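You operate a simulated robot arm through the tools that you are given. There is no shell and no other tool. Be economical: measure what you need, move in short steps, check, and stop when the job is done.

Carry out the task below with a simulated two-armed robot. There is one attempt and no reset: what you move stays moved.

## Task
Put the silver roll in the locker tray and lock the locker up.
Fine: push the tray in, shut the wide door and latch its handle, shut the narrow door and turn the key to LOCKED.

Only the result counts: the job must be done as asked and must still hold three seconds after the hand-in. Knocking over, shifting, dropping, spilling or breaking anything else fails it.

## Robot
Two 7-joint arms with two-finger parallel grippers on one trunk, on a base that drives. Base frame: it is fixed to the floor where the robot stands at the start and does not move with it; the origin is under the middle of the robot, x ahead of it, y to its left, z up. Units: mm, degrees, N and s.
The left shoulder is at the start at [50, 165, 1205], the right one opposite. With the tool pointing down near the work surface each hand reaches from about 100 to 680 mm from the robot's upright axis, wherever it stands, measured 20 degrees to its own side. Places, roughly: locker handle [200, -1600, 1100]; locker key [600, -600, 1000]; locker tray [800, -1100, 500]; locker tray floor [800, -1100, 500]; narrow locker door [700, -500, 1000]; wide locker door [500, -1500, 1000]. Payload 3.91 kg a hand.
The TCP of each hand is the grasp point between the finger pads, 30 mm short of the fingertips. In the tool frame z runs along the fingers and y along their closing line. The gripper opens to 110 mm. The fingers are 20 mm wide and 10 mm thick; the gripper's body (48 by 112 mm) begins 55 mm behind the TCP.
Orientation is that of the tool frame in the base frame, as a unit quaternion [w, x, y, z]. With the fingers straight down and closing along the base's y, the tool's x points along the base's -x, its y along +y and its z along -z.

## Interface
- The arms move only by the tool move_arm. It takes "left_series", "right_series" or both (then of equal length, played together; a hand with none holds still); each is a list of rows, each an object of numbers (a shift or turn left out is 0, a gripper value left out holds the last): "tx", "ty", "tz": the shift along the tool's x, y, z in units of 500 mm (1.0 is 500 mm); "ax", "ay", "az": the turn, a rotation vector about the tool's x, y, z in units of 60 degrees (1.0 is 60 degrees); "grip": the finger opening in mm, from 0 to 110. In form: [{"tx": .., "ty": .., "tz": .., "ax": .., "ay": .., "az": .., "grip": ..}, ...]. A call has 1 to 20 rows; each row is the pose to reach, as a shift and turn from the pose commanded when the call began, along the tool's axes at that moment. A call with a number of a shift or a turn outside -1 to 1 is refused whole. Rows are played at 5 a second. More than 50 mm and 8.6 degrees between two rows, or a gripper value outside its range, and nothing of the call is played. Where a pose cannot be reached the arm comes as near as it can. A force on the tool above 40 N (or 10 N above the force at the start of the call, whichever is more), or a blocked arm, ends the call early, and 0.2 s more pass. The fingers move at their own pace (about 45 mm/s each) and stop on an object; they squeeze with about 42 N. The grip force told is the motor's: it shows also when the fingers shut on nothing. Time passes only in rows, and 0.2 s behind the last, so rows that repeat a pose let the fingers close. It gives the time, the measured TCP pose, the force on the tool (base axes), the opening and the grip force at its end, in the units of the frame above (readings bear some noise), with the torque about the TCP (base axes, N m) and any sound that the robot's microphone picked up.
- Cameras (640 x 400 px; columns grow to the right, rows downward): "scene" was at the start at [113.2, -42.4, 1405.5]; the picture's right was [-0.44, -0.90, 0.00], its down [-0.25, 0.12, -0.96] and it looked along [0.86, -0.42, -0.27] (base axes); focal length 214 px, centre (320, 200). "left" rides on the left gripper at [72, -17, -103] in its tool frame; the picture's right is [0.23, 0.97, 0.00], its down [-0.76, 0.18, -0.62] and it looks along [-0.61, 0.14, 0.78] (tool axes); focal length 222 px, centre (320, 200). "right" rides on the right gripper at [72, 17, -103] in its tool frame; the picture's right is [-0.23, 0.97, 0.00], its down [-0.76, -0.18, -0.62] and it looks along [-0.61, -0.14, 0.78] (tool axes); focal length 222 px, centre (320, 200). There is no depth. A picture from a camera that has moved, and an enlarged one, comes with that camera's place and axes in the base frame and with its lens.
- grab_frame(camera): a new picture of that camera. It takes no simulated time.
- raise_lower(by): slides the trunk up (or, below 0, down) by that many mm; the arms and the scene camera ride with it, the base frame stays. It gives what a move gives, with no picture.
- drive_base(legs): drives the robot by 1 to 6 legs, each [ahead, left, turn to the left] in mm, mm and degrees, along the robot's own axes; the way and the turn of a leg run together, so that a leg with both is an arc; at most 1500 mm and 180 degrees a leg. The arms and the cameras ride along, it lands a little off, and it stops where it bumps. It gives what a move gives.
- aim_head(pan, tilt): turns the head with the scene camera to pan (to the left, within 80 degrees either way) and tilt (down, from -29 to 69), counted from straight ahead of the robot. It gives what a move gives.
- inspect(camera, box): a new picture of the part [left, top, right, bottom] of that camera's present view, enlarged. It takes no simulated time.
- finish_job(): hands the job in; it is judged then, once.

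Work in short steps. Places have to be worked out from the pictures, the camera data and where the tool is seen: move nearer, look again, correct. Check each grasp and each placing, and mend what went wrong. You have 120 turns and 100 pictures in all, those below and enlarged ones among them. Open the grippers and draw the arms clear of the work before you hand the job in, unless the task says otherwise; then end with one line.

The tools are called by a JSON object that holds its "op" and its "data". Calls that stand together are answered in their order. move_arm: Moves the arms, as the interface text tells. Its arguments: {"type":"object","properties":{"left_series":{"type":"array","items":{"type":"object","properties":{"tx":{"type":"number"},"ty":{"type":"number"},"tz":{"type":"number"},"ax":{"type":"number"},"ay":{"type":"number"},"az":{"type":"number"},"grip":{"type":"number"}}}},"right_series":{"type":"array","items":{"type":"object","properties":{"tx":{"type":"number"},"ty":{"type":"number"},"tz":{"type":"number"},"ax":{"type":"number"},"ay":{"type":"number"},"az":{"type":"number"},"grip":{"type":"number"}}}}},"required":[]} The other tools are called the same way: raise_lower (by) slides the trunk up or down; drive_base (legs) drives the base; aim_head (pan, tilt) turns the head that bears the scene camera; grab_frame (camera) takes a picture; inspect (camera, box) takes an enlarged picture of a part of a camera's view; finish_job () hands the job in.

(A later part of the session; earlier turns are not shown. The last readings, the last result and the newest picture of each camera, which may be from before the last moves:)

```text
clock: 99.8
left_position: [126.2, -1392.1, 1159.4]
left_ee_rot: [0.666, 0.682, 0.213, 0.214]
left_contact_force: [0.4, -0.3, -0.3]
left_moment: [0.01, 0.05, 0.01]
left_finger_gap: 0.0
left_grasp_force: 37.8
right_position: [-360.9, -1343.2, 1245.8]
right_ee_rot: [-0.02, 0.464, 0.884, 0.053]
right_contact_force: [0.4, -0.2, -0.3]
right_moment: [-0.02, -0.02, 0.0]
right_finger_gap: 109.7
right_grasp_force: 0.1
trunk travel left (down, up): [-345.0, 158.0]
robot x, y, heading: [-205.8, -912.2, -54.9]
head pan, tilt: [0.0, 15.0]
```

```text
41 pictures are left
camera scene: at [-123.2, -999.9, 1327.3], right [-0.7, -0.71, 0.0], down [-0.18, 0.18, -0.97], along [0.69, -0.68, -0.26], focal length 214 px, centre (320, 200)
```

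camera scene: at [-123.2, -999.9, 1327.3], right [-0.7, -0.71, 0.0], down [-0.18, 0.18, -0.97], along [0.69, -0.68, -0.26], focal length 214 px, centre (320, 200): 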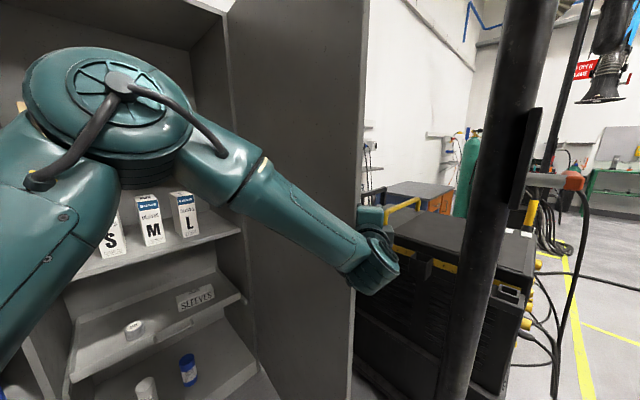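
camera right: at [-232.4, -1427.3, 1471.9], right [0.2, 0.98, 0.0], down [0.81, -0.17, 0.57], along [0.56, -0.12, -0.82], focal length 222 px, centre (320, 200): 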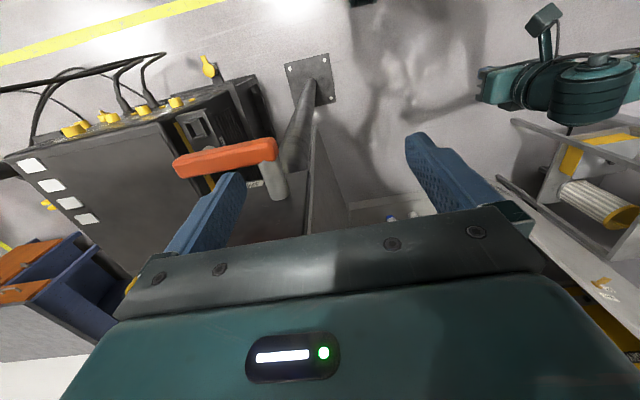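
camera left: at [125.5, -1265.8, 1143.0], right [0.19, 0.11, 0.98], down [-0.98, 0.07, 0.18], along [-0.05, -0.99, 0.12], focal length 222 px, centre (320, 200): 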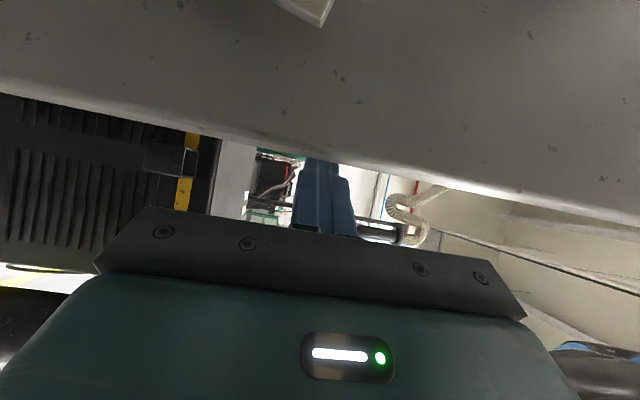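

The door follows the finger with little force. I continue 200 mm in +y with a slight +x along the door's arc.

{"op": "drive_base", "data": {"legs": [[-141, 148, 0]]}}

{"op": "grab_frame", "data": {"camera": "left"}}

{"op": "grab_frame", "data": {"camera": "scene"}}

```text
clock: 101.5
left_position: [166.0, -1191.8, 1158.0]
left_ee_rot: [0.668, 0.682, 0.21, 0.211]
left_contact_force: [0.5, 0.1, 0.4]
left_moment: [0.02, 0.02, 0.0]
left_finger_gap: 0.0
left_grasp_force: 37.9
right_position: [-323.8, -1140.3, 1244.0]
right_ee_rot: [-0.017, 0.467, 0.882, 0.057]
right_contact_force: [0.7, -0.4, 0.6]
right_moment: [-0.02, 0.01, 0.0]
right_finger_gap: 110.0
right_grasp_force: 0.1
trunk travel left (down, up): [-345.0, 158.0]
robot x, y, heading: [-164.2, -708.2, -55.3]
head pan, tilt: [0.0, 15.0]
```

```text
40 pictures are left
camera left: at [164.9, -1065.4, 1142.7], right [0.19, 0.11, 0.98], down [-0.98, 0.08, 0.19], along [-0.05, -0.99, 0.12], focal length 222 px, centre (320, 200)
```

left: 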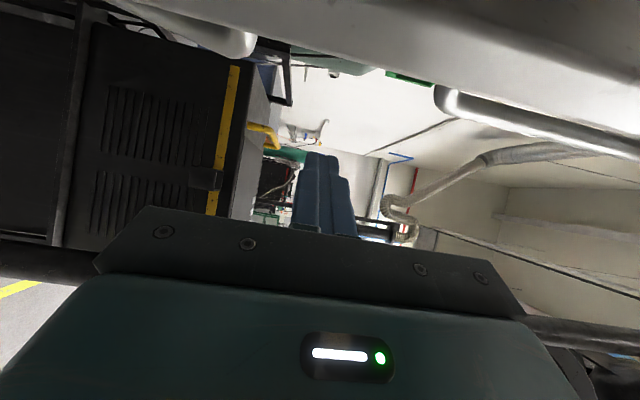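

```text
39 pictures are left
camera scene: at [-84.2, -800.1, 1326.8], right [-0.73, -0.69, 0.0], down [-0.18, 0.19, -0.97], along [0.66, -0.7, -0.26], focal length 214 px, centre (320, 200)
```

scene: 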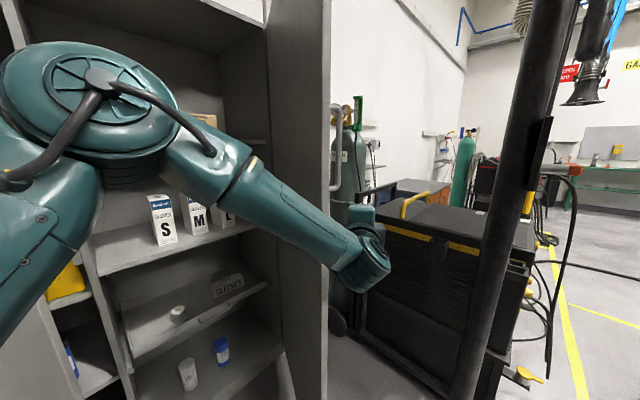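

The door swung on by itself to about 64° open (edge ≈(193,-1122)). I reposition: back off, turn to heading -20°, shift right so the left hand comes in behind the door edge from the front.

{"op": "drive_base", "data": {"legs": [[-150, 0, 0], [0, 0, 35.3], [-129, -435, 0]]}}

{"op": "aim_head", "data": {"pan": 5, "tilt": 18}}

{"op": "grab_frame", "data": {"camera": "scene"}}

```text
clock: 106.9
left_position: [26.8, -1159.3, 1158.3]
left_ee_rot: [0.572, 0.587, 0.407, 0.404]
left_contact_force: [0.3, -0.8, 0.6]
left_moment: [0.0, -0.02, -0.01]
left_finger_gap: 0.0
left_grasp_force: 38.0
right_position: [-402.1, -1402.3, 1242.0]
right_ee_rot: [-0.033, 0.179, 0.982, 0.053]
right_contact_force: [-0.1, 0.0, -0.2]
right_moment: [0.02, -0.01, 0.02]
right_finger_gap: 110.0
right_grasp_force: 0.0
trunk travel left (down, up): [-345.0, 158.0]
robot x, y, heading: [-521.9, -955.0, -19.9]
head pan, tilt: [0.0, 15.0]
```

```text
clock: 107.5
left_position: [27.2, -1158.7, 1156.9]
left_ee_rot: [0.572, 0.587, 0.406, 0.403]
left_contact_force: [0.1, -0.2, -0.6]
left_moment: [0.0, 0.03, 0.01]
left_finger_gap: 0.1
left_grasp_force: 37.1
right_position: [-402.5, -1402.6, 1241.3]
right_ee_rot: [-0.034, 0.179, 0.982, 0.056]
right_contact_force: [-0.2, -0.9, 0.4]
right_moment: [0.0, -0.03, 0.01]
right_finger_gap: 109.9
right_grasp_force: 0.1
trunk travel left (down, up): [-345.0, 158.0]
robot x, y, heading: [-516.0, -954.3, -20.0]
head pan, tilt: [5.0, 18.0]
```

```text
38 pictures are left
camera scene: at [-403.4, -987.8, 1325.8], right [-0.23, -0.97, 0.0], down [-0.26, 0.06, -0.96], along [0.94, -0.23, -0.27], focal length 214 px, centre (320, 200)
```

scene: 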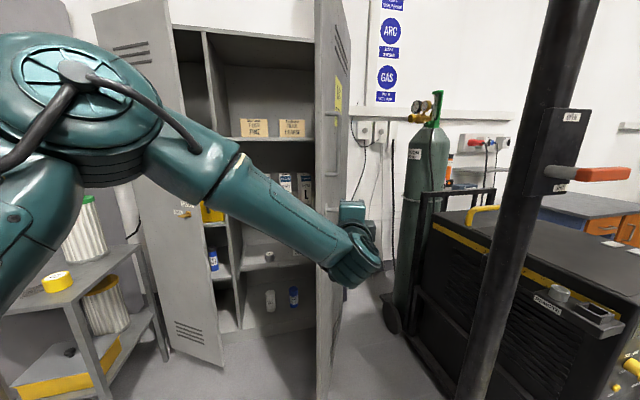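

The hand is in front of the door's outer side. I advance 150 mm past the edge, then sweep left to push the door along its arc.

{"op": "drive_base", "data": {"legs": [[150, 0, 0], [30, 180, 0], [70, 120, 0]]}}

{"op": "grab_frame", "data": {"camera": "scene"}}

{"op": "grab_frame", "data": {"camera": "left"}}

```text
clock: 110.9
left_position: [362.9, -960.4, 1155.9]
left_ee_rot: [0.571, 0.587, 0.408, 0.404]
left_contact_force: [0.0, 0.4, 0.3]
left_moment: [0.0, 0.01, -0.01]
left_finger_gap: 0.0
left_grasp_force: 37.2
right_position: [-65.3, -1202.7, 1242.7]
right_ee_rot: [-0.033, 0.178, 0.982, 0.052]
right_contact_force: [-0.1, -0.1, -0.7]
right_moment: [0.0, 0.01, -0.04]
right_finger_gap: 110.2
right_grasp_force: 0.0
trunk travel left (down, up): [-345.0, 158.0]
robot x, y, heading: [-186.8, -756.7, -20.0]
head pan, tilt: [5.0, 18.0]
```

```text
37 pictures are left
camera scene: at [-67.9, -788.3, 1325.2], right [-0.23, -0.97, 0.0], down [-0.27, 0.06, -0.96], along [0.94, -0.22, -0.28], focal length 214 px, centre (320, 200)
```

scene: 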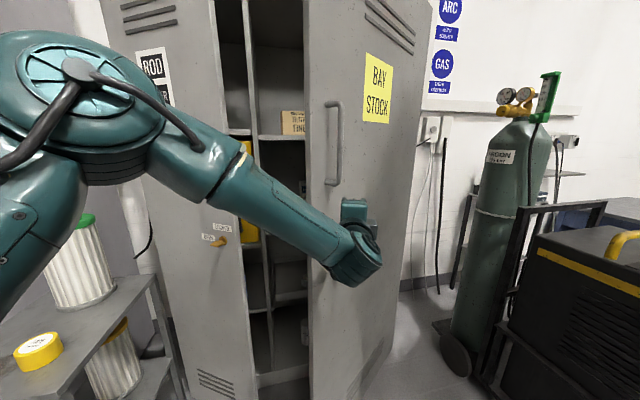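

```text
36 pictures are left
camera left: at [289.6, -857.3, 1142.2], right [0.1, 0.2, 0.98], down [-0.84, -0.51, 0.19], along [0.53, -0.84, 0.12], focal length 222 px, centre (320, 200)
```

left: 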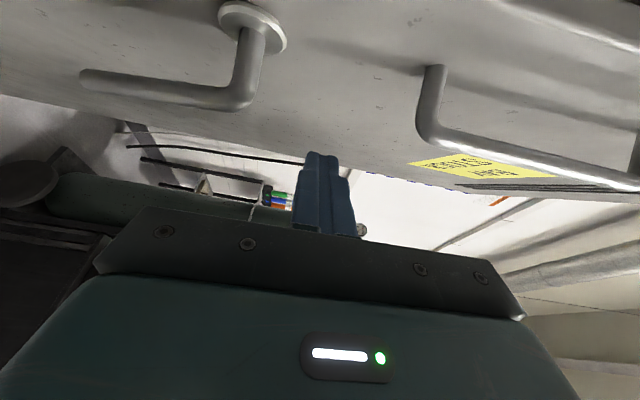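

The door is now ~37° open, and the wrist view shows the lever hanging straight down from its pivot. I'll tuck the right hand inward, reposition to heading 0 with the left finger aimed at the face at y≈-1000, and push.

{"op": "move_arm", "data": {"right_series": [{"ty": 0.07}, {"ty": 0.14}, {"ty": 0.2}, {"ty": 0.2}]}}

{"op": "drive_base", "data": {"legs": [[-100, -295, 0], [0, 0, 20], [250, 0, 0]]}}

{"op": "aim_head", "data": {"pan": -8, "tilt": 20}}

{"op": "grab_frame", "data": {"camera": "scene"}}

```text
clock: 111.9
left_position: [363.1, -962.0, 1157.9]
left_ee_rot: [0.572, 0.587, 0.407, 0.403]
left_contact_force: [-0.1, 0.5, -0.2]
left_moment: [0.0, 0.0, -0.01]
left_finger_gap: 0.0
left_grasp_force: 37.4
right_position: [-13.1, -1171.9, 1246.8]
right_ee_rot: [-0.036, 0.185, 0.978, 0.09]
right_contact_force: [-0.4, 0.5, -1.1]
right_moment: [0.01, 0.01, -0.04]
right_finger_gap: 110.0
right_grasp_force: 0.1
right hand out of reach, approached as far as the arm can: row 1, 2, 3, 4
trunk travel left (down, up): [-345.0, 158.0]
robot x, y, heading: [-190.3, -756.1, -19.9]
head pan, tilt: [5.0, 18.0]
```

```text
clock: 116.5
left_position: [447.8, -1003.7, 1156.9]
left_ee_rot: [0.494, 0.509, 0.503, 0.494]
left_contact_force: [1.5, 0.2, 0.3]
left_moment: [0.01, -0.03, 0.01]
left_finger_gap: 0.1
left_grasp_force: 37.6
right_position: [164.7, -1326.9, 1248.2]
right_ee_rot: [-0.05, 0.013, 0.996, 0.074]
right_contact_force: [-0.1, -0.2, 0.1]
right_moment: [0.03, 0.0, 0.02]
right_finger_gap: 110.0
right_grasp_force: 0.1
trunk travel left (down, up): [-345.0, 158.0]
robot x, y, heading: [-142.0, -997.5, -0.2]
head pan, tilt: [5.0, 18.0]
```

```text
clock: 117.2
left_position: [446.8, -1003.7, 1157.9]
left_ee_rot: [0.494, 0.508, 0.502, 0.496]
left_contact_force: [0.1, 0.1, 0.2]
left_moment: [-0.03, -0.01, -0.02]
left_finger_gap: 0.1
left_grasp_force: 37.3
right_position: [163.9, -1329.0, 1246.3]
right_ee_rot: [-0.051, 0.015, 0.995, 0.08]
right_contact_force: [0.2, -0.5, -0.9]
right_moment: [-0.01, -0.01, 0.0]
right_finger_gap: 109.9
right_grasp_force: 0.0
trunk travel left (down, up): [-345.0, 158.0]
robot x, y, heading: [-136.6, -995.3, -0.3]
head pan, tilt: [-8.0, 20.0]
```

```text
35 pictures are left
camera scene: at [-18.3, -979.6, 1325.6], right [0.2, -0.98, 0.0], down [-0.27, -0.05, -0.96], along [0.94, 0.19, -0.27], focal length 214 px, centre (320, 200)
```

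scene: 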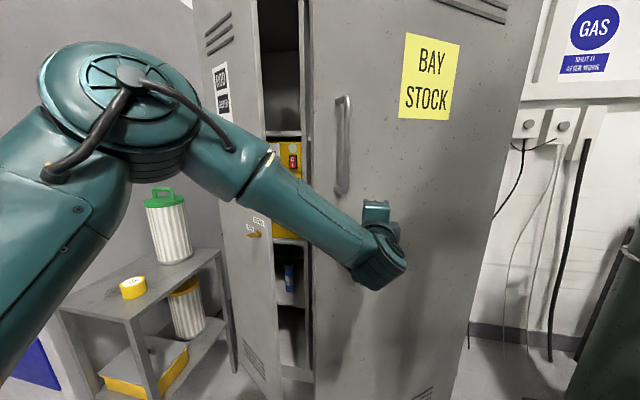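

The finger tip is at the door face. I push ahead 200 mm.

{"op": "drive_base", "data": {"legs": [[200, 0, 0]]}}

{"op": "grab_frame", "data": {"camera": "scene"}}

```text
clock: 118.8
left_position: [647.7, -1006.2, 1157.4]
left_ee_rot: [0.495, 0.509, 0.501, 0.494]
left_contact_force: [0.6, -0.4, -0.5]
left_moment: [-0.01, 0.03, 0.04]
left_finger_gap: 0.0
left_grasp_force: 38.1
right_position: [365.2, -1329.8, 1245.6]
right_ee_rot: [-0.052, 0.015, 0.995, 0.081]
right_contact_force: [0.2, -0.1, 0.5]
right_moment: [-0.02, 0.05, 0.0]
right_finger_gap: 109.8
right_grasp_force: 0.0
trunk travel left (down, up): [-345.0, 158.0]
robot x, y, heading: [62.4, -999.1, -0.3]
head pan, tilt: [-8.0, 20.0]
```

```text
34 pictures are left
camera scene: at [182.5, -981.0, 1324.7], right [0.19, -0.98, 0.0], down [-0.28, -0.05, -0.96], along [0.94, 0.18, -0.28], focal length 214 px, centre (320, 200)
```

scene: 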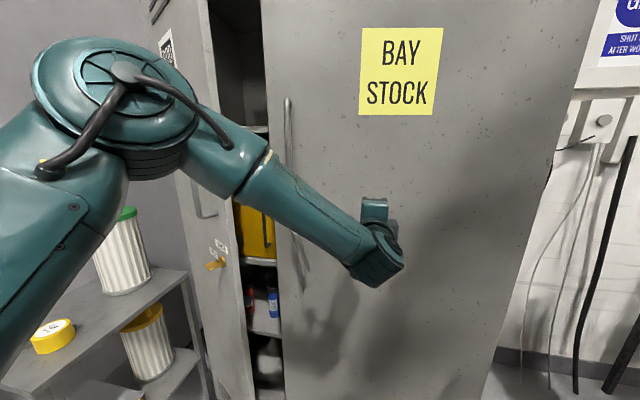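

Door at about 20° open. To keep the left elbow off the narrow door, I push the rest by extending the arm rather than driving.

{"op": "move_arm", "data": {"left_series": [{"tz": 0.04}, {"tz": 0.08}, {"tz": 0.12}, {"tz": 0.16}, {"tz": 0.2}, {"tz": 0.24}, {"tz": 0.28}]}}

{"op": "grab_frame", "data": {"camera": "scene"}}

```text
clock: 120.4
left_position: [784.0, -1007.5, 1155.0]
left_ee_rot: [0.495, 0.509, 0.502, 0.494]
left_contact_force: [-22.1, 4.1, -3.2]
left_moment: [-0.16, -0.03, 0.32]
left_finger_gap: 0.1
left_grasp_force: 38.0
right_position: [361.5, -1331.5, 1245.2]
right_ee_rot: [-0.05, 0.015, 0.995, 0.087]
right_contact_force: [-0.7, -0.6, 0.3]
right_moment: [0.01, -0.02, 0.03]
right_finger_gap: 110.1
right_grasp_force: 0.1
trunk travel left (down, up): [-345.0, 158.0]
robot x, y, heading: [60.3, -998.8, 0.0]
head pan, tilt: [-8.0, 20.0]
```

```text
33 pictures are left
camera scene: at [179.2, -984.2, 1322.7], right [0.15, -0.99, 0.0], down [-0.3, -0.05, -0.95], along [0.94, 0.14, -0.3], focal length 214 px, centre (320, 200)
```

scene: 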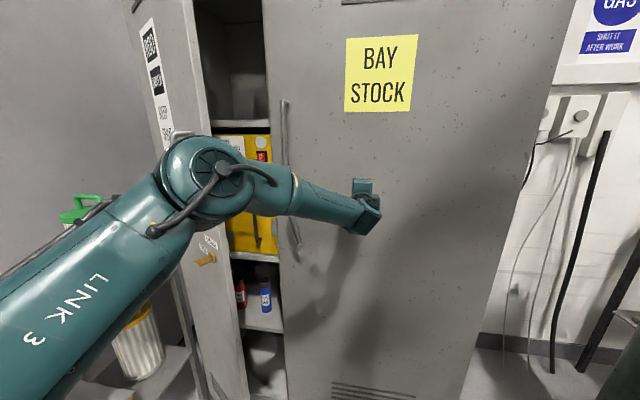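

22 N reaction at tip x≈814: the wide door is at its stop. I look closely at the door edge and lever.

{"op": "inspect", "data": {"camera": "scene", "box": [220, 80, 380, 300]}}

{"op": "grab_frame", "data": {"camera": "left"}}

```text
1.82 times, centred on (300, 190) of scene
camera zoom: at [179.2, -984.2, 1322.7], right [0.15, -0.99, 0.0], down [-0.3, -0.05, -0.95], along [0.94, 0.14, -0.3], focal length 390 px, centre (356, 218)
```

zoom: 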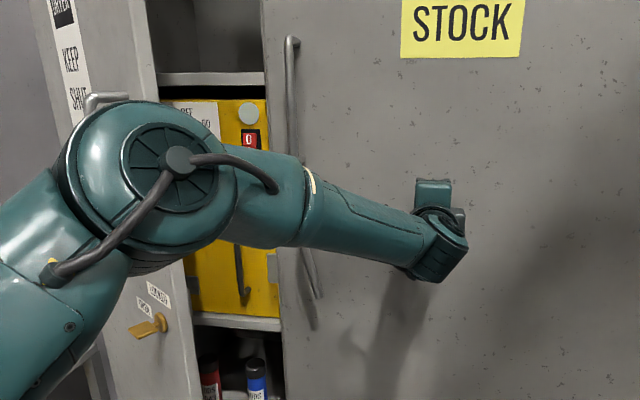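

```text
31 pictures are left
camera left: at [679.8, -934.9, 1139.4], right [0.02, 0.22, 0.98], down [-0.62, -0.76, 0.19], along [0.78, -0.61, 0.12], focal length 222 px, centre (320, 200)
```

left: 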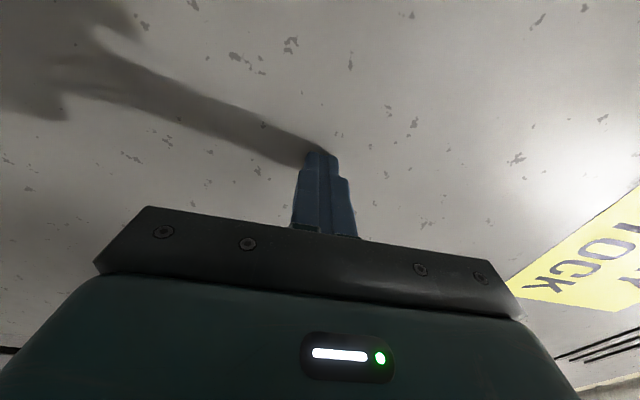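

I'll withdraw the left hand and back off to see the lever face-on.

{"op": "move_arm", "data": {"left_series": [{"tz": -0.02}, {"tz": -0.06}, {"tz": -0.12}, {"tz": -0.2}, {"tz": -0.28}, {"tz": -0.3}]}}

{"op": "drive_base", "data": {"legs": [[-200, -200, 0]]}}

{"op": "aim_head", "data": {"pan": 15, "tilt": 20}}

{"op": "grab_frame", "data": {"camera": "scene"}}

```text
clock: 121.8
left_position: [638.0, -1004.3, 1155.4]
left_ee_rot: [0.495, 0.508, 0.502, 0.495]
left_contact_force: [-1.2, 0.2, -0.1]
left_moment: [-0.01, 0.01, -0.03]
left_finger_gap: 0.0
left_grasp_force: 37.2
right_position: [363.6, -1332.4, 1244.8]
right_ee_rot: [-0.051, 0.016, 0.995, 0.087]
right_contact_force: [0.3, -0.7, 0.9]
right_moment: [0.0, 0.0, -0.01]
right_finger_gap: 110.1
right_grasp_force: 0.1
trunk travel left (down, up): [-345.0, 158.0]
robot x, y, heading: [62.1, -996.7, -0.2]
head pan, tilt: [-8.0, 20.0]
```

```text
clock: 124.0
left_position: [434.7, -1208.8, 1155.4]
left_ee_rot: [0.495, 0.509, 0.502, 0.494]
left_contact_force: [0.1, -0.7, 0.9]
left_moment: [0.02, -0.01, 0.0]
left_finger_gap: 0.0
left_grasp_force: 37.8
right_position: [158.5, -1539.0, 1243.0]
right_ee_rot: [-0.052, 0.019, 0.994, 0.095]
right_contact_force: [0.0, 0.6, -0.9]
right_moment: [0.0, 0.01, 0.0]
right_finger_gap: 109.9
right_grasp_force: 0.0
trunk travel left (down, up): [-345.0, 158.0]
robot x, y, heading: [-145.9, -1201.3, -0.3]
head pan, tilt: [-8.0, 20.0]
stopped in leg 1: the robot was blocked; the commanded pose is now the measured one
```

```text
clock: 124.8
left_position: [433.9, -1208.6, 1155.4]
left_ee_rot: [0.495, 0.51, 0.502, 0.494]
left_contact_force: [-0.5, -0.2, 0.4]
left_moment: [0.0, 0.0, 0.01]
left_finger_gap: 0.0
left_grasp_force: 38.0
right_position: [159.0, -1535.2, 1244.9]
right_ee_rot: [-0.052, 0.018, 0.994, 0.092]
right_contact_force: [0.3, 0.8, 0.0]
right_moment: [-0.01, 0.0, 0.0]
right_finger_gap: 110.0
right_grasp_force: 0.1
trunk travel left (down, up): [-345.0, 158.0]
robot x, y, heading: [-143.4, -1200.4, -0.6]
head pan, tilt: [15.0, 20.0]
```

```text
30 pictures are left
camera scene: at [-23.4, -1177.3, 1318.7], right [0.25, -0.97, 0.0], down [-0.33, -0.09, -0.94], along [0.91, 0.24, -0.34], focal length 214 px, centre (320, 200)
```

scene: 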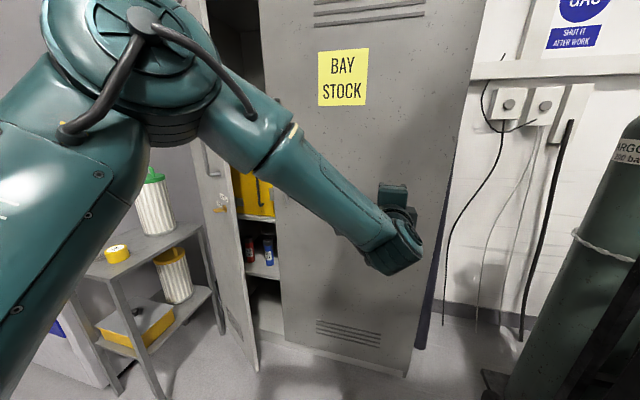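

The right arm's elbow probably bumped the pole; I move away left at once and check the pole's lever.

{"op": "drive_base", "data": {"legs": [[0, 220, 0], [-250, 0, 0]]}}

{"op": "aim_head", "data": {"pan": -35, "tilt": 15}}

{"op": "grab_frame", "data": {"camera": "scene"}}

```text
clock: 128.0
left_position: [183.2, -987.0, 1156.4]
left_ee_rot: [0.494, 0.507, 0.503, 0.496]
left_contact_force: [-0.7, 0.5, 0.9]
left_moment: [-0.01, 0.02, 0.01]
left_finger_gap: 0.2
left_grasp_force: 37.9
right_position: [-88.8, -1314.7, 1245.0]
right_ee_rot: [-0.053, 0.014, 0.994, 0.09]
right_contact_force: [-0.1, 0.4, 0.9]
right_moment: [0.01, -0.02, 0.0]
right_finger_gap: 110.1
right_grasp_force: 0.1
trunk travel left (down, up): [-345.0, 158.0]
robot x, y, heading: [-392.2, -978.1, 0.3]
head pan, tilt: [15.0, 20.0]
```

```text
clock: 129.1
left_position: [183.5, -986.0, 1156.5]
left_ee_rot: [0.493, 0.507, 0.504, 0.496]
left_contact_force: [0.8, -0.4, 1.1]
left_moment: [0.0, 0.03, 0.01]
left_finger_gap: 0.0
left_grasp_force: 37.4
right_position: [-90.1, -1316.5, 1242.3]
right_ee_rot: [-0.051, 0.015, 0.994, 0.096]
right_contact_force: [-0.5, -0.4, 0.2]
right_moment: [-0.01, 0.03, -0.02]
right_finger_gap: 109.8
right_grasp_force: 0.0
trunk travel left (down, up): [-345.0, 158.0]
robot x, y, heading: [-391.1, -977.8, 0.2]
head pan, tilt: [-35.0, 15.0]
```

```text
29 pictures are left
camera scene: at [-271.6, -972.6, 1320.4], right [0.1, -1.0, 0.0], down [-0.32, -0.03, -0.95], along [0.94, 0.09, -0.33], focal length 214 px, centre (320, 200)
```

scene: 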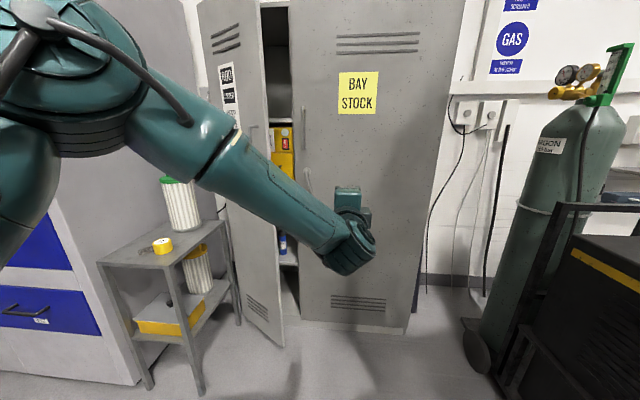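

The head lags behind its command; I take the picture again now, plus a zoom at the door lever.

{"op": "move_arm", "data": {"left_series": [{"tz": 0}, {"tz": 0}, {"tz": 0}]}}

{"op": "grab_frame", "data": {"camera": "scene"}}

```text
clock: 129.9
left_position: [183.2, -987.7, 1155.7]
left_ee_rot: [0.494, 0.508, 0.503, 0.495]
left_contact_force: [0.7, 0.0, 0.3]
left_moment: [0.01, 0.02, 0.03]
left_finger_gap: 0.2
left_grasp_force: 37.8
right_position: [-89.5, -1316.2, 1243.2]
right_ee_rot: [-0.053, 0.016, 0.994, 0.095]
right_contact_force: [0.6, 0.9, 0.0]
right_moment: [0.01, -0.06, 0.04]
right_finger_gap: 109.9
right_grasp_force: 0.0
trunk travel left (down, up): [-345.0, 158.0]
robot x, y, heading: [-396.5, -981.7, 0.1]
head pan, tilt: [-35.0, 15.0]
```

```text
28 pictures are left
camera scene: at [-271.6, -972.6, 1320.6], right [0.1, -1.0, 0.0], down [-0.32, -0.03, -0.95], along [0.94, 0.09, -0.32], focal length 214 px, centre (320, 200)
```

scene: 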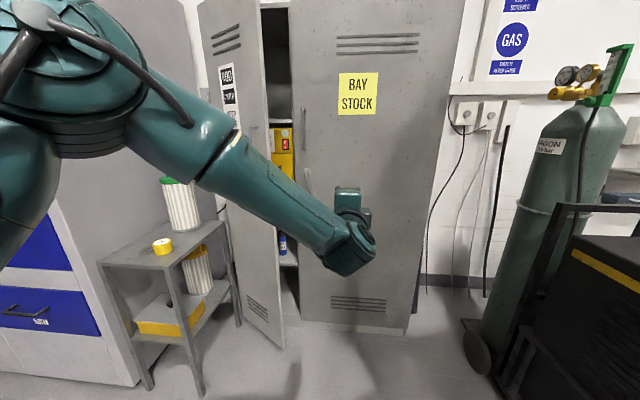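

The head seems impeded by the tucked right arm; I'll use zoom here first on the lever.

{"op": "inspect", "data": {"camera": "scene", "box": [270, 110, 350, 230]}}

```text
3.33 times, centred on (310, 170) of scene
camera zoom: at [-271.6, -972.6, 1320.6], right [0.1, -1.0, 0.0], down [-0.32, -0.03, -0.95], along [0.94, 0.09, -0.32], focal length 715 px, centre (353, 300)
```

zoom: 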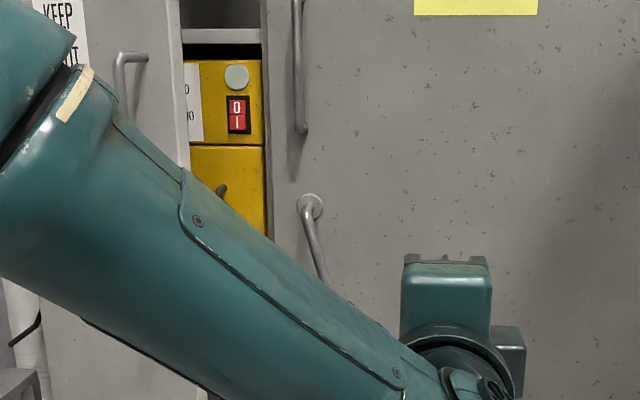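

The lever (pivot ≈(814,-801,1104)) hangs about 20° off vertical, tip toward the hinge side. I'll lower the trunk 130 mm and bring the left closed fingers near it for a close look.

{"op": "raise_lower", "data": {"by": -130}}

{"op": "drive_base", "data": {"legs": [[0, 90, 0], [400, 0, 0]]}}

{"op": "grab_frame", "data": {"camera": "left"}}

{"op": "grab_frame", "data": {"camera": "scene"}}

```text
clock: 131.5
left_position: [183.7, -984.9, 1026.8]
left_ee_rot: [0.493, 0.507, 0.503, 0.497]
left_contact_force: [0.0, -0.2, -0.6]
left_moment: [0.0, 0.02, 0.01]
left_finger_gap: 0.0
left_grasp_force: 38.2
right_position: [-89.7, -1316.5, 1113.3]
right_ee_rot: [-0.052, 0.015, 0.994, 0.096]
right_contact_force: [0.5, 0.2, 0.8]
right_moment: [0.01, 0.01, 0.02]
right_finger_gap: 110.1
right_grasp_force: 0.0
trunk travel left (down, up): [-215.0, 288.0]
robot x, y, heading: [-395.8, -981.4, 0.3]
head pan, tilt: [-35.0, 15.0]
```

```text
clock: 134.7
left_position: [579.2, -895.0, 1026.6]
left_ee_rot: [0.493, 0.508, 0.503, 0.496]
left_contact_force: [-0.2, 0.1, 0.5]
left_moment: [-0.03, 0.0, 0.0]
left_finger_gap: 0.0
left_grasp_force: 37.7
right_position: [305.3, -1226.1, 1113.1]
right_ee_rot: [-0.052, 0.015, 0.994, 0.096]
right_contact_force: [0.4, 0.1, -0.6]
right_moment: [-0.03, 0.02, -0.01]
right_finger_gap: 110.1
right_grasp_force: 0.1
trunk travel left (down, up): [-215.0, 288.0]
robot x, y, heading: [1.2, -888.4, 0.0]
head pan, tilt: [-35.0, 15.0]
```

```text
26 pictures are left
camera left: at [473.8, -821.9, 1010.9], right [0.02, 0.22, 0.98], down [-0.62, -0.76, 0.19], along [0.79, -0.61, 0.12], focal length 222 px, centre (320, 200)
```

left: 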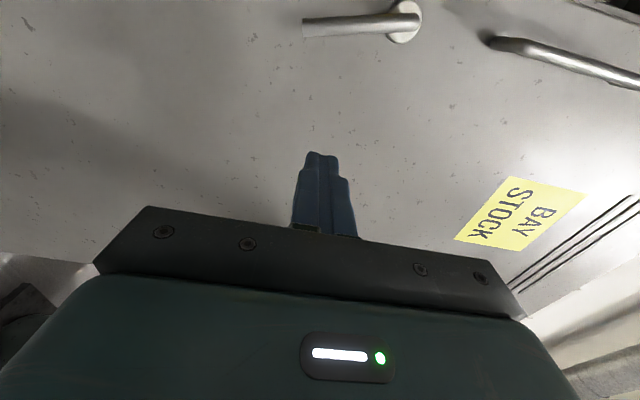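

```text
25 pictures are left
camera scene: at [123.4, -882.5, 1192.2], right [0.09, -1.0, 0.0], down [-0.3, -0.03, -0.95], along [0.95, 0.09, -0.31], focal length 214 px, centre (320, 200)
```

scene: 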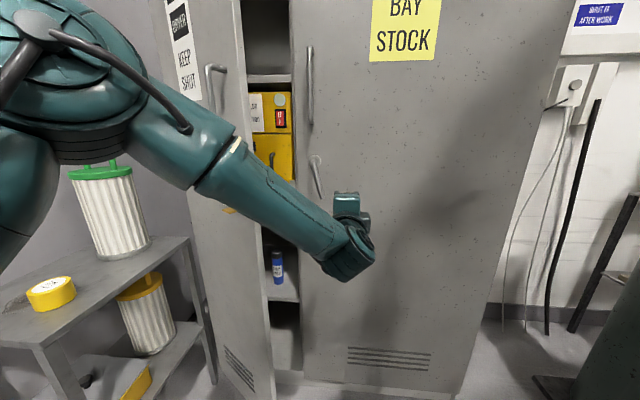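

From the wrist view the lever runs from (y -804, z 1095) to its tip (y -831, z 988), about 14–18° off vertical. I'll bring the finger to its right side near the tip.

{"op": "drive_base", "data": {"legs": [[120, 0, 0]]}}

{"op": "move_arm", "data": {"left_series": [{"tz": 0.04, "ty": -0.0}, {"tz": 0.08}, {"tz": 0.11}, {"tz": 0.11}]}}

{"op": "grab_frame", "data": {"camera": "left"}}

```text
clock: 135.9
left_position: [697.9, -894.1, 1026.5]
left_ee_rot: [0.493, 0.506, 0.504, 0.497]
left_contact_force: [0.0, 0.5, 0.6]
left_moment: [0.01, -0.01, -0.02]
left_finger_gap: 0.0
left_grasp_force: 37.4
right_position: [424.8, -1227.6, 1112.4]
right_ee_rot: [-0.053, 0.016, 0.994, 0.099]
right_contact_force: [0.9, -0.1, -0.5]
right_moment: [0.01, 0.04, 0.03]
right_finger_gap: 109.8
right_grasp_force: 0.1
trunk travel left (down, up): [-215.0, 288.0]
robot x, y, heading: [117.9, -888.4, 0.2]
head pan, tilt: [-35.0, 15.0]
```

```text
clock: 136.9
left_position: [751.6, -895.7, 1024.6]
left_ee_rot: [0.493, 0.507, 0.503, 0.497]
left_contact_force: [0.5, 0.2, -0.3]
left_moment: [-0.01, 0.0, 0.02]
left_finger_gap: 0.0
left_grasp_force: 37.8
right_position: [423.0, -1228.6, 1111.8]
right_ee_rot: [-0.052, 0.016, 0.993, 0.104]
right_contact_force: [-0.1, 0.3, -0.1]
right_moment: [0.0, -0.01, 0.01]
right_finger_gap: 110.0
right_grasp_force: 0.0
trunk travel left (down, up): [-215.0, 288.0]
robot x, y, heading: [114.5, -892.2, 0.3]
head pan, tilt: [-35.0, 15.0]
```

```text
24 pictures are left
camera left: at [647.7, -823.5, 1010.4], right [0.02, 0.22, 0.98], down [-0.62, -0.76, 0.18], along [0.78, -0.61, 0.12], focal length 222 px, centre (320, 200)
```

left: 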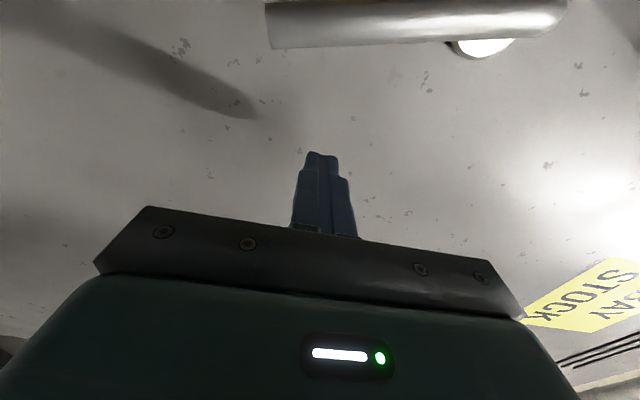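

Lever tip triangulated at (758, -830, 988). The finger tip now passes beyond its plane on the right. I push gently +y first to feel it (listening for a latch click).

{"op": "move_arm", "data": {"left_series": [{"tx": 0.03, "ty": -0.02}, {"tx": 0.06, "ty": -0.03}, {"tx": 0.09, "ty": -0.03}, {"tx": 0.11, "ty": -0.03}, {"tx": 0.13, "ty": -0.03}, {"tx": 0.15, "ty": -0.03}, {"tx": 0.15, "ty": -0.03}]}}

{"op": "grab_frame", "data": {"camera": "left"}}

```text
clock: 138.3
left_position: [748.9, -842.5, 1010.1]
left_ee_rot: [0.5, 0.519, 0.494, 0.487]
left_contact_force: [3.7, -11.5, 0.7]
left_moment: [-0.13, -0.04, -0.24]
left_finger_gap: 0.0
left_grasp_force: 38.2
right_position: [421.6, -1233.0, 1110.9]
right_ee_rot: [-0.05, 0.018, 0.993, 0.108]
right_contact_force: [-0.1, 0.5, 0.1]
right_moment: [-0.02, -0.01, 0.0]
right_finger_gap: 109.9
right_grasp_force: 0.1
trunk travel left (down, up): [-215.0, 288.0]
robot x, y, heading: [118.4, -890.5, -0.4]
head pan, tilt: [-35.0, 15.0]
stopped in row 6 (left hand): the force on the tool passed its limit (the readings are from after the stop); the commanded pose is now the measured one
```

```text
23 pictures are left
camera left: at [646.5, -766.0, 995.5], right [0.03, 0.22, 0.98], down [-0.65, -0.74, 0.19], along [0.76, -0.64, 0.12], focal length 222 px, centre (320, 200)
```

left: 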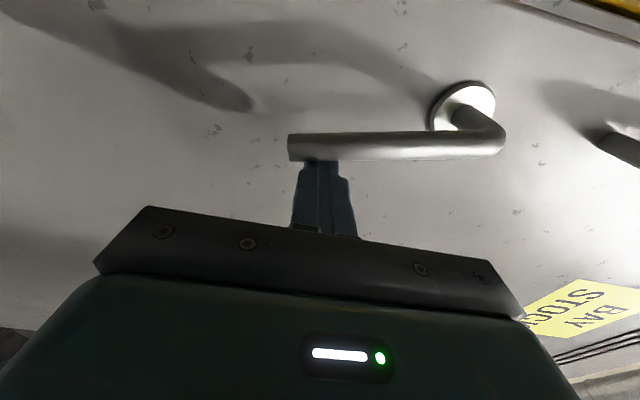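

A hard stop toward +y, so the lever must turn the other way (tip toward the hinge side and up). I'll move the finger around to the lever's left side.

{"op": "move_arm", "data": {"left_series": [{"tx": -0.03}, {"tx": -0.03, "tz": -0.08}, {"tx": -0.03, "tz": -0.14}, {"tx": 0.05, "tz": -0.14}, {"tx": 0.1, "tz": -0.14}, {"tx": 0.1, "tz": -0.06}, {"tx": 0.1, "tz": 0.01}, {"tx": 0.1, "tz": 0.01}]}}

{"op": "grab_frame", "data": {"camera": "left"}}

```text
clock: 140.1
left_position: [755.7, -787.3, 1010.2]
left_ee_rot: [0.499, 0.516, 0.496, 0.489]
left_contact_force: [-0.8, 0.6, -0.6]
left_moment: [-0.01, 0.0, -0.02]
left_finger_gap: 0.0
left_grasp_force: 37.7
right_position: [421.9, -1231.7, 1110.8]
right_ee_rot: [-0.051, 0.018, 0.993, 0.107]
right_contact_force: [0.6, 0.4, 0.8]
right_moment: [-0.01, 0.02, -0.01]
right_finger_gap: 110.3
right_grasp_force: 0.1
trunk travel left (down, up): [-215.0, 288.0]
robot x, y, heading: [116.6, -892.7, -0.1]
head pan, tilt: [-35.0, 15.0]
```

```text
22 pictures are left
camera left: at [652.9, -712.5, 995.2], right [0.03, 0.22, 0.98], down [-0.64, -0.74, 0.19], along [0.77, -0.63, 0.12], focal length 222 px, centre (320, 200)
```

left: 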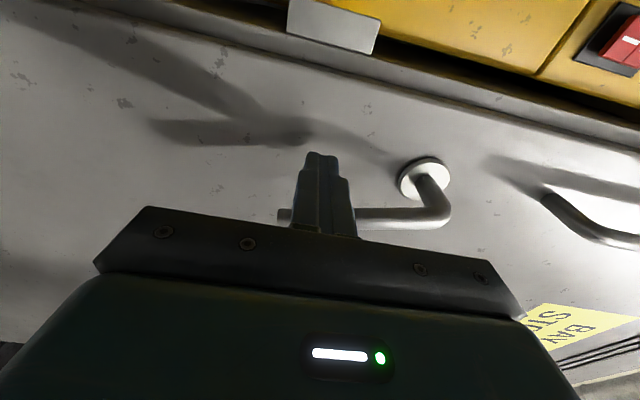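

The finger is now on the left side of the lever. I sweep it along the lever's arc toward -y and up, to about 60°.

{"op": "move_arm", "data": {"left_series": [{"tx": -0.04}, {"tx": -0.066, "ty": 0.002}, {"tx": -0.09, "ty": 0.008}, {"tx": -0.114, "ty": 0.018}, {"tx": -0.136, "ty": 0.03}, {"tx": -0.154, "ty": 0.046}, {"tx": -0.172, "ty": 0.062}, {"tx": -0.172, "ty": 0.062}]}}

{"op": "grab_frame", "data": {"camera": "left"}}

```text
clock: 141.9
left_position: [752.8, -874.4, 1040.0]
left_ee_rot: [0.5, 0.515, 0.496, 0.488]
left_contact_force: [0.1, 0.2, 0.7]
left_moment: [0.0, 0.01, -0.03]
left_finger_gap: 0.0
left_grasp_force: 37.4
right_position: [422.3, -1232.7, 1109.4]
right_ee_rot: [-0.051, 0.018, 0.993, 0.107]
right_contact_force: [0.1, -0.1, 0.2]
right_moment: [-0.03, 0.03, -0.02]
right_finger_gap: 110.1
right_grasp_force: 0.2
trunk travel left (down, up): [-215.0, 288.0]
robot x, y, heading: [120.6, -887.2, -0.0]
head pan, tilt: [-35.0, 15.0]
```

```text
21 pictures are left
camera left: at [651.0, -798.8, 1025.1], right [0.03, 0.22, 0.98], down [-0.64, -0.74, 0.19], along [0.77, -0.63, 0.12], focal length 222 px, centre (320, 200)
```

left: 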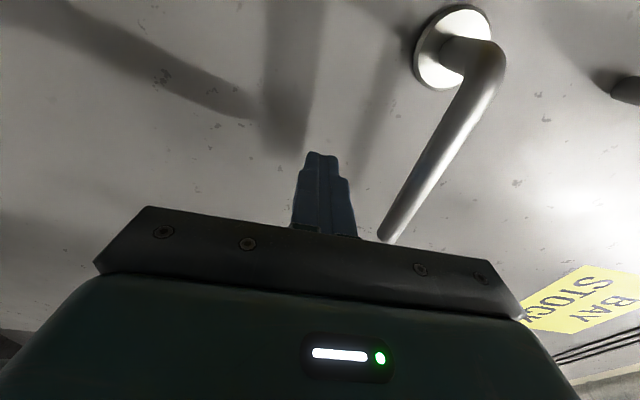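

The lever turns freely this way. I continue the arc up to beyond horizontal until a stop or click.

{"op": "move_arm", "data": {"left_series": [{"tx": -0.014, "ty": 0.022}, {"tx": -0.026, "ty": 0.044}, {"tx": -0.036, "ty": 0.068}, {"tx": -0.042, "ty": 0.092}, {"tx": -0.045, "ty": 0.11}, {"tx": -0.046, "ty": 0.126}, {"tx": -0.044, "ty": 0.142}, {"tx": -0.044, "ty": 0.142}]}}

{"op": "grab_frame", "data": {"camera": "left"}}

```text
clock: 143.2
left_position: [754.1, -894.4, 1084.3]
left_ee_rot: [0.49, 0.523, 0.503, 0.482]
left_contact_force: [-0.5, 3.4, -8.4]
left_moment: [-0.12, 0.05, 0.02]
left_finger_gap: 0.1
left_grasp_force: 37.7
right_position: [421.9, -1231.7, 1110.5]
right_ee_rot: [-0.05, 0.018, 0.992, 0.113]
right_contact_force: [-0.7, 0.1, 0.0]
right_moment: [-0.04, 0.02, 0.0]
right_finger_gap: 109.9
right_grasp_force: 0.0
trunk travel left (down, up): [-215.0, 288.0]
robot x, y, heading: [117.9, -889.5, 0.2]
head pan, tilt: [-35.0, 15.0]
stopped in row 6 (left hand): the force on the tool passed its limit (the readings are from after the stop); the commanded pose is now the measured one
```

```text
20 pictures are left
camera left: at [651.2, -819.7, 1072.5], right [0.06, 0.21, 0.97], down [-0.63, -0.75, 0.2], along [0.77, -0.63, 0.09], focal length 222 px, centre (320, 200)
```

left: 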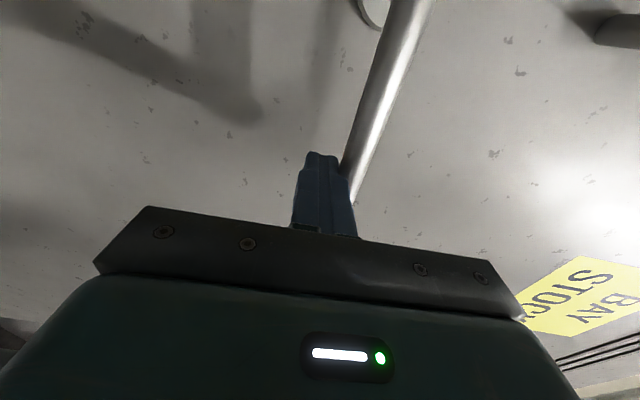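

Hard stop at horizontal: the lever is at the other end of its travel. I drop the finger slightly, back out, and look at it.

{"op": "move_arm", "data": {"left_series": [{"ty": -0.03}, {"ty": -0.05, "tz": -0.06}, {"ty": -0.05, "tz": -0.14}, {"ty": -0.05, "tz": -0.22}, {"ty": -0.05, "tz": -0.3}, {"ty": -0.05, "tz": -0.36}]}}

{"op": "drive_base", "data": {"legs": [[-250, 0, 0], [0, -120, 0]]}}

{"op": "grab_frame", "data": {"camera": "scene"}}

{"op": "inspect", "data": {"camera": "scene", "box": [200, 60, 360, 260]}}

```text
clock: 144.6
left_position: [571.9, -891.8, 1070.0]
left_ee_rot: [0.491, 0.523, 0.502, 0.483]
left_contact_force: [0.8, -0.7, 0.3]
left_moment: [0.0, 0.0, -0.01]
left_finger_gap: 0.2
left_grasp_force: 37.7
right_position: [420.7, -1232.2, 1109.5]
right_ee_rot: [-0.052, 0.018, 0.992, 0.112]
right_contact_force: [-0.2, -0.1, 0.4]
right_moment: [-0.04, -0.04, -0.01]
right_finger_gap: 109.9
right_grasp_force: 0.1
trunk travel left (down, up): [-215.0, 288.0]
robot x, y, heading: [120.5, -890.7, -0.1]
head pan, tilt: [-35.0, 15.0]
```

```text
clock: 147.2
left_position: [323.0, -1013.9, 1070.7]
left_ee_rot: [0.493, 0.524, 0.501, 0.482]
left_contact_force: [0.1, -0.1, 0.0]
left_moment: [0.04, 0.04, 0.0]
left_finger_gap: 0.0
left_grasp_force: 37.3
right_position: [170.2, -1354.5, 1110.0]
right_ee_rot: [-0.052, 0.021, 0.992, 0.112]
right_contact_force: [-0.4, -0.2, -0.3]
right_moment: [0.0, 0.0, 0.01]
right_finger_gap: 109.8
right_grasp_force: 0.1
trunk travel left (down, up): [-215.0, 288.0]
robot x, y, heading: [-130.2, -1012.2, -0.5]
head pan, tilt: [-35.0, 15.0]
```

```text
19 pictures are left
camera scene: at [-8.4, -1013.7, 1195.1], right [-0.02, -1.0, 0.0], down [-0.28, 0.01, -0.96], along [0.96, -0.02, -0.28], focal length 214 px, centre (320, 200)
```

scene: 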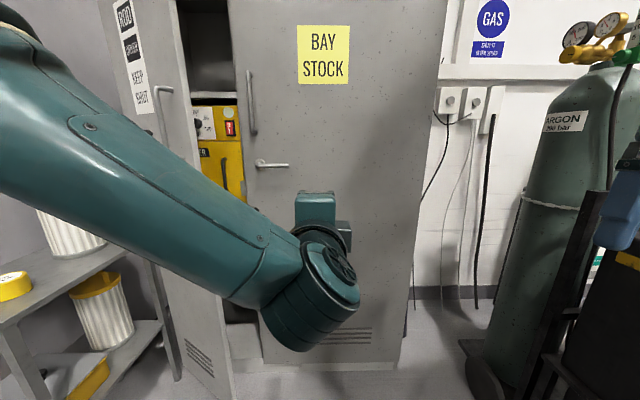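

```text
2.00 times, centred on (280, 160) of scene
camera zoom: at [-8.4, -1013.7, 1195.1], right [-0.02, -1.0, 0.0], down [-0.28, 0.01, -0.96], along [0.96, -0.02, -0.28], focal length 429 px, centre (400, 280)
```

zoom: 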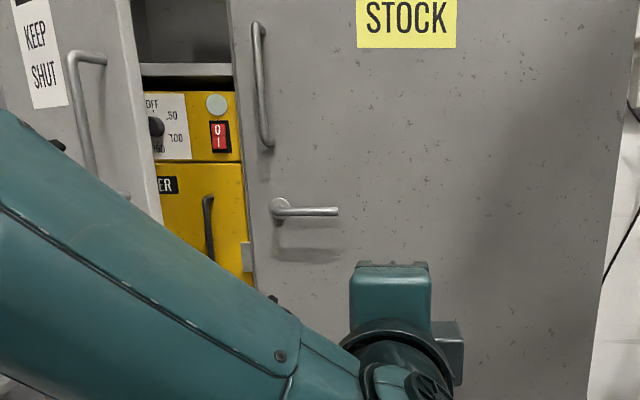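

Wide door shut, lever horizontal. Now the narrow door: I drive left to y≈-562 and ahead so the finger faces its outer surface between D handle and key (z≈1070).

{"op": "drive_base", "data": {"legs": [[0, 450, 0.5], [190, 0, 0]]}}

{"op": "grab_frame", "data": {"camera": "scene"}}

{"op": "grab_frame", "data": {"camera": "left"}}

```text
clock: 151.1
left_position: [506.4, -557.9, 1070.5]
left_ee_rot: [0.489, 0.521, 0.504, 0.485]
left_contact_force: [-0.5, 0.6, 0.1]
left_moment: [-0.01, 0.02, 0.06]
left_finger_gap: 0.0
left_grasp_force: 37.8
right_position: [358.3, -901.6, 1108.0]
right_ee_rot: [-0.052, 0.016, 0.992, 0.115]
right_contact_force: [-0.1, 0.0, -0.2]
right_moment: [-0.02, 0.03, -0.01]
right_finger_gap: 110.1
right_grasp_force: 0.1
trunk travel left (down, up): [-215.0, 288.0]
robot x, y, heading: [53.4, -558.6, 0.3]
head pan, tilt: [-35.0, 15.0]
```

```text
17 pictures are left
camera scene: at [176.4, -563.9, 1195.3], right [-0.03, -1.0, 0.0], down [-0.27, 0.01, -0.96], along [0.96, -0.03, -0.27], focal length 214 px, centre (320, 200)
```

scene: 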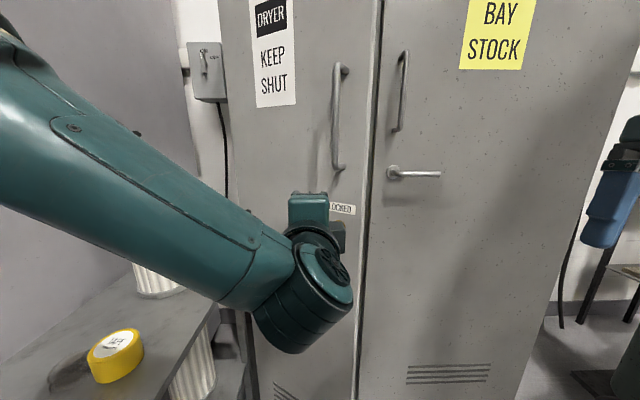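

```text
16 pictures are left
camera left: at [403.7, -483.1, 1058.4], right [0.05, 0.21, 0.98], down [-0.63, -0.75, 0.2], along [0.77, -0.63, 0.09], focal length 222 px, centre (320, 200)
```

left: 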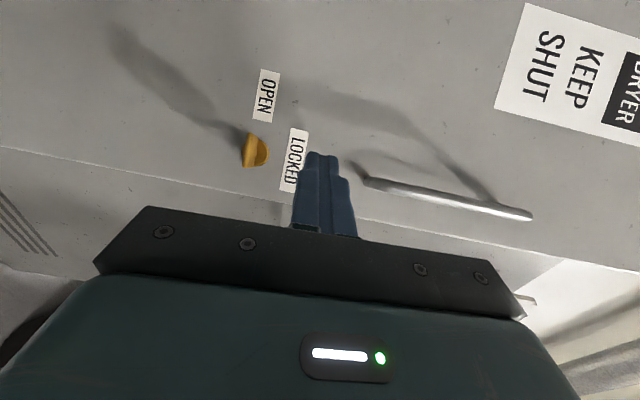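

The key's labels are visible: OPEN to its left, LOCKED above it. First I push the narrow door shut by extending the arm.

{"op": "move_arm", "data": {"left_series": [{"tz": 0.07}, {"tz": 0.14}, {"tz": 0.2}, {"tz": 0.25}, {"tz": 0.29}, {"tz": 0.33}, {"tz": 0.37}, {"tz": 0.41}, {"tz": 0.45}, {"tz": 0.49}, {"tz": 0.52}, {"tz": 0.55}, {"tz": 0.58}]}}

{"op": "grab_frame", "data": {"camera": "scene"}}

```text
clock: 153.8
left_position: [784.1, -561.3, 1055.8]
left_ee_rot: [0.489, 0.52, 0.505, 0.486]
left_contact_force: [-16.7, 4.2, 1.1]
left_moment: [-0.02, -0.14, 0.25]
left_finger_gap: 0.0
left_grasp_force: 37.7
right_position: [355.3, -903.9, 1109.1]
right_ee_rot: [-0.051, 0.015, 0.991, 0.123]
right_contact_force: [-0.6, 0.5, -0.7]
right_moment: [0.0, -0.01, -0.01]
right_finger_gap: 110.1
right_grasp_force: 0.0
trunk travel left (down, up): [-215.0, 288.0]
robot x, y, heading: [55.6, -558.9, 0.5]
head pan, tilt: [-35.0, 15.0]
stopped in row 13 (left hand): the force on the tool passed its limit (the readings are from after the stop); the commanded pose is now the measured one
```

```text
15 pictures are left
camera scene: at [173.3, -567.0, 1195.8], right [-0.07, -1.0, 0.0], down [-0.27, 0.02, -0.96], along [0.96, -0.06, -0.27], focal length 214 px, centre (320, 200)
```

scene: 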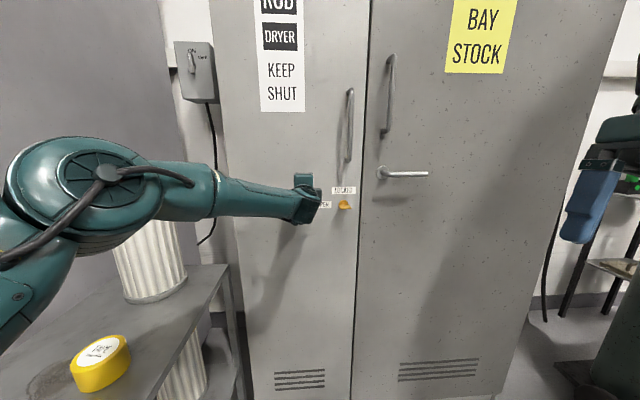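

The narrow door is shut. I pull the finger back 100 mm and take a close look at the key.

{"op": "move_arm", "data": {"left_series": [{"tz": -0.04}, {"tz": -0.1}, {"tz": -0.18}, {"tz": -0.24, "tx": -0.04}, {"tz": -0.24, "tx": -0.04}]}}

{"op": "inspect", "data": {"camera": "scene", "box": [300, 170, 380, 240]}}

{"op": "grab_frame", "data": {"camera": "left"}}

```text
clock: 155.0
left_position: [665.1, -580.0, 1060.4]
left_ee_rot: [0.488, 0.521, 0.506, 0.484]
left_contact_force: [0.7, -0.7, 0.2]
left_moment: [0.0, 0.02, -0.01]
left_finger_gap: 0.1
left_grasp_force: 37.9
right_position: [358.7, -902.8, 1108.3]
right_ee_rot: [-0.053, 0.016, 0.991, 0.122]
right_contact_force: [-0.2, -0.3, -0.8]
right_moment: [0.03, 0.01, 0.01]
right_finger_gap: 110.1
right_grasp_force: 0.0
trunk travel left (down, up): [-215.0, 288.0]
robot x, y, heading: [52.2, -561.6, 0.5]
head pan, tilt: [-35.0, 15.0]
```

```text
5.71 times, centred on (340, 205) of scene
camera zoom: at [175.7, -567.3, 1195.2], right [-0.07, -1.0, 0.0], down [-0.28, 0.02, -0.96], along [0.96, -0.06, -0.28], focal length 1226 px, centre (206, 171)
```

zoom: 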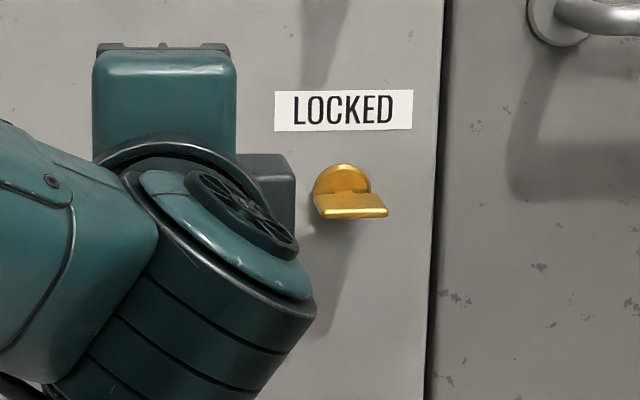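

```text
13 pictures are left
camera left: at [561.7, -505.3, 1048.5], right [0.06, 0.22, 0.97], down [-0.63, -0.75, 0.2], along [0.78, -0.62, 0.09], focal length 222 px, centre (320, 200)
```

left: 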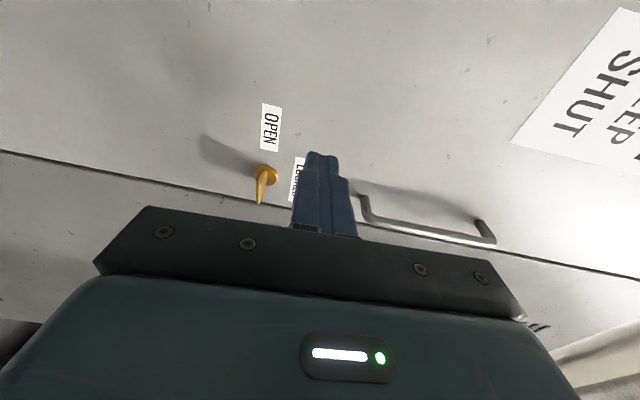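

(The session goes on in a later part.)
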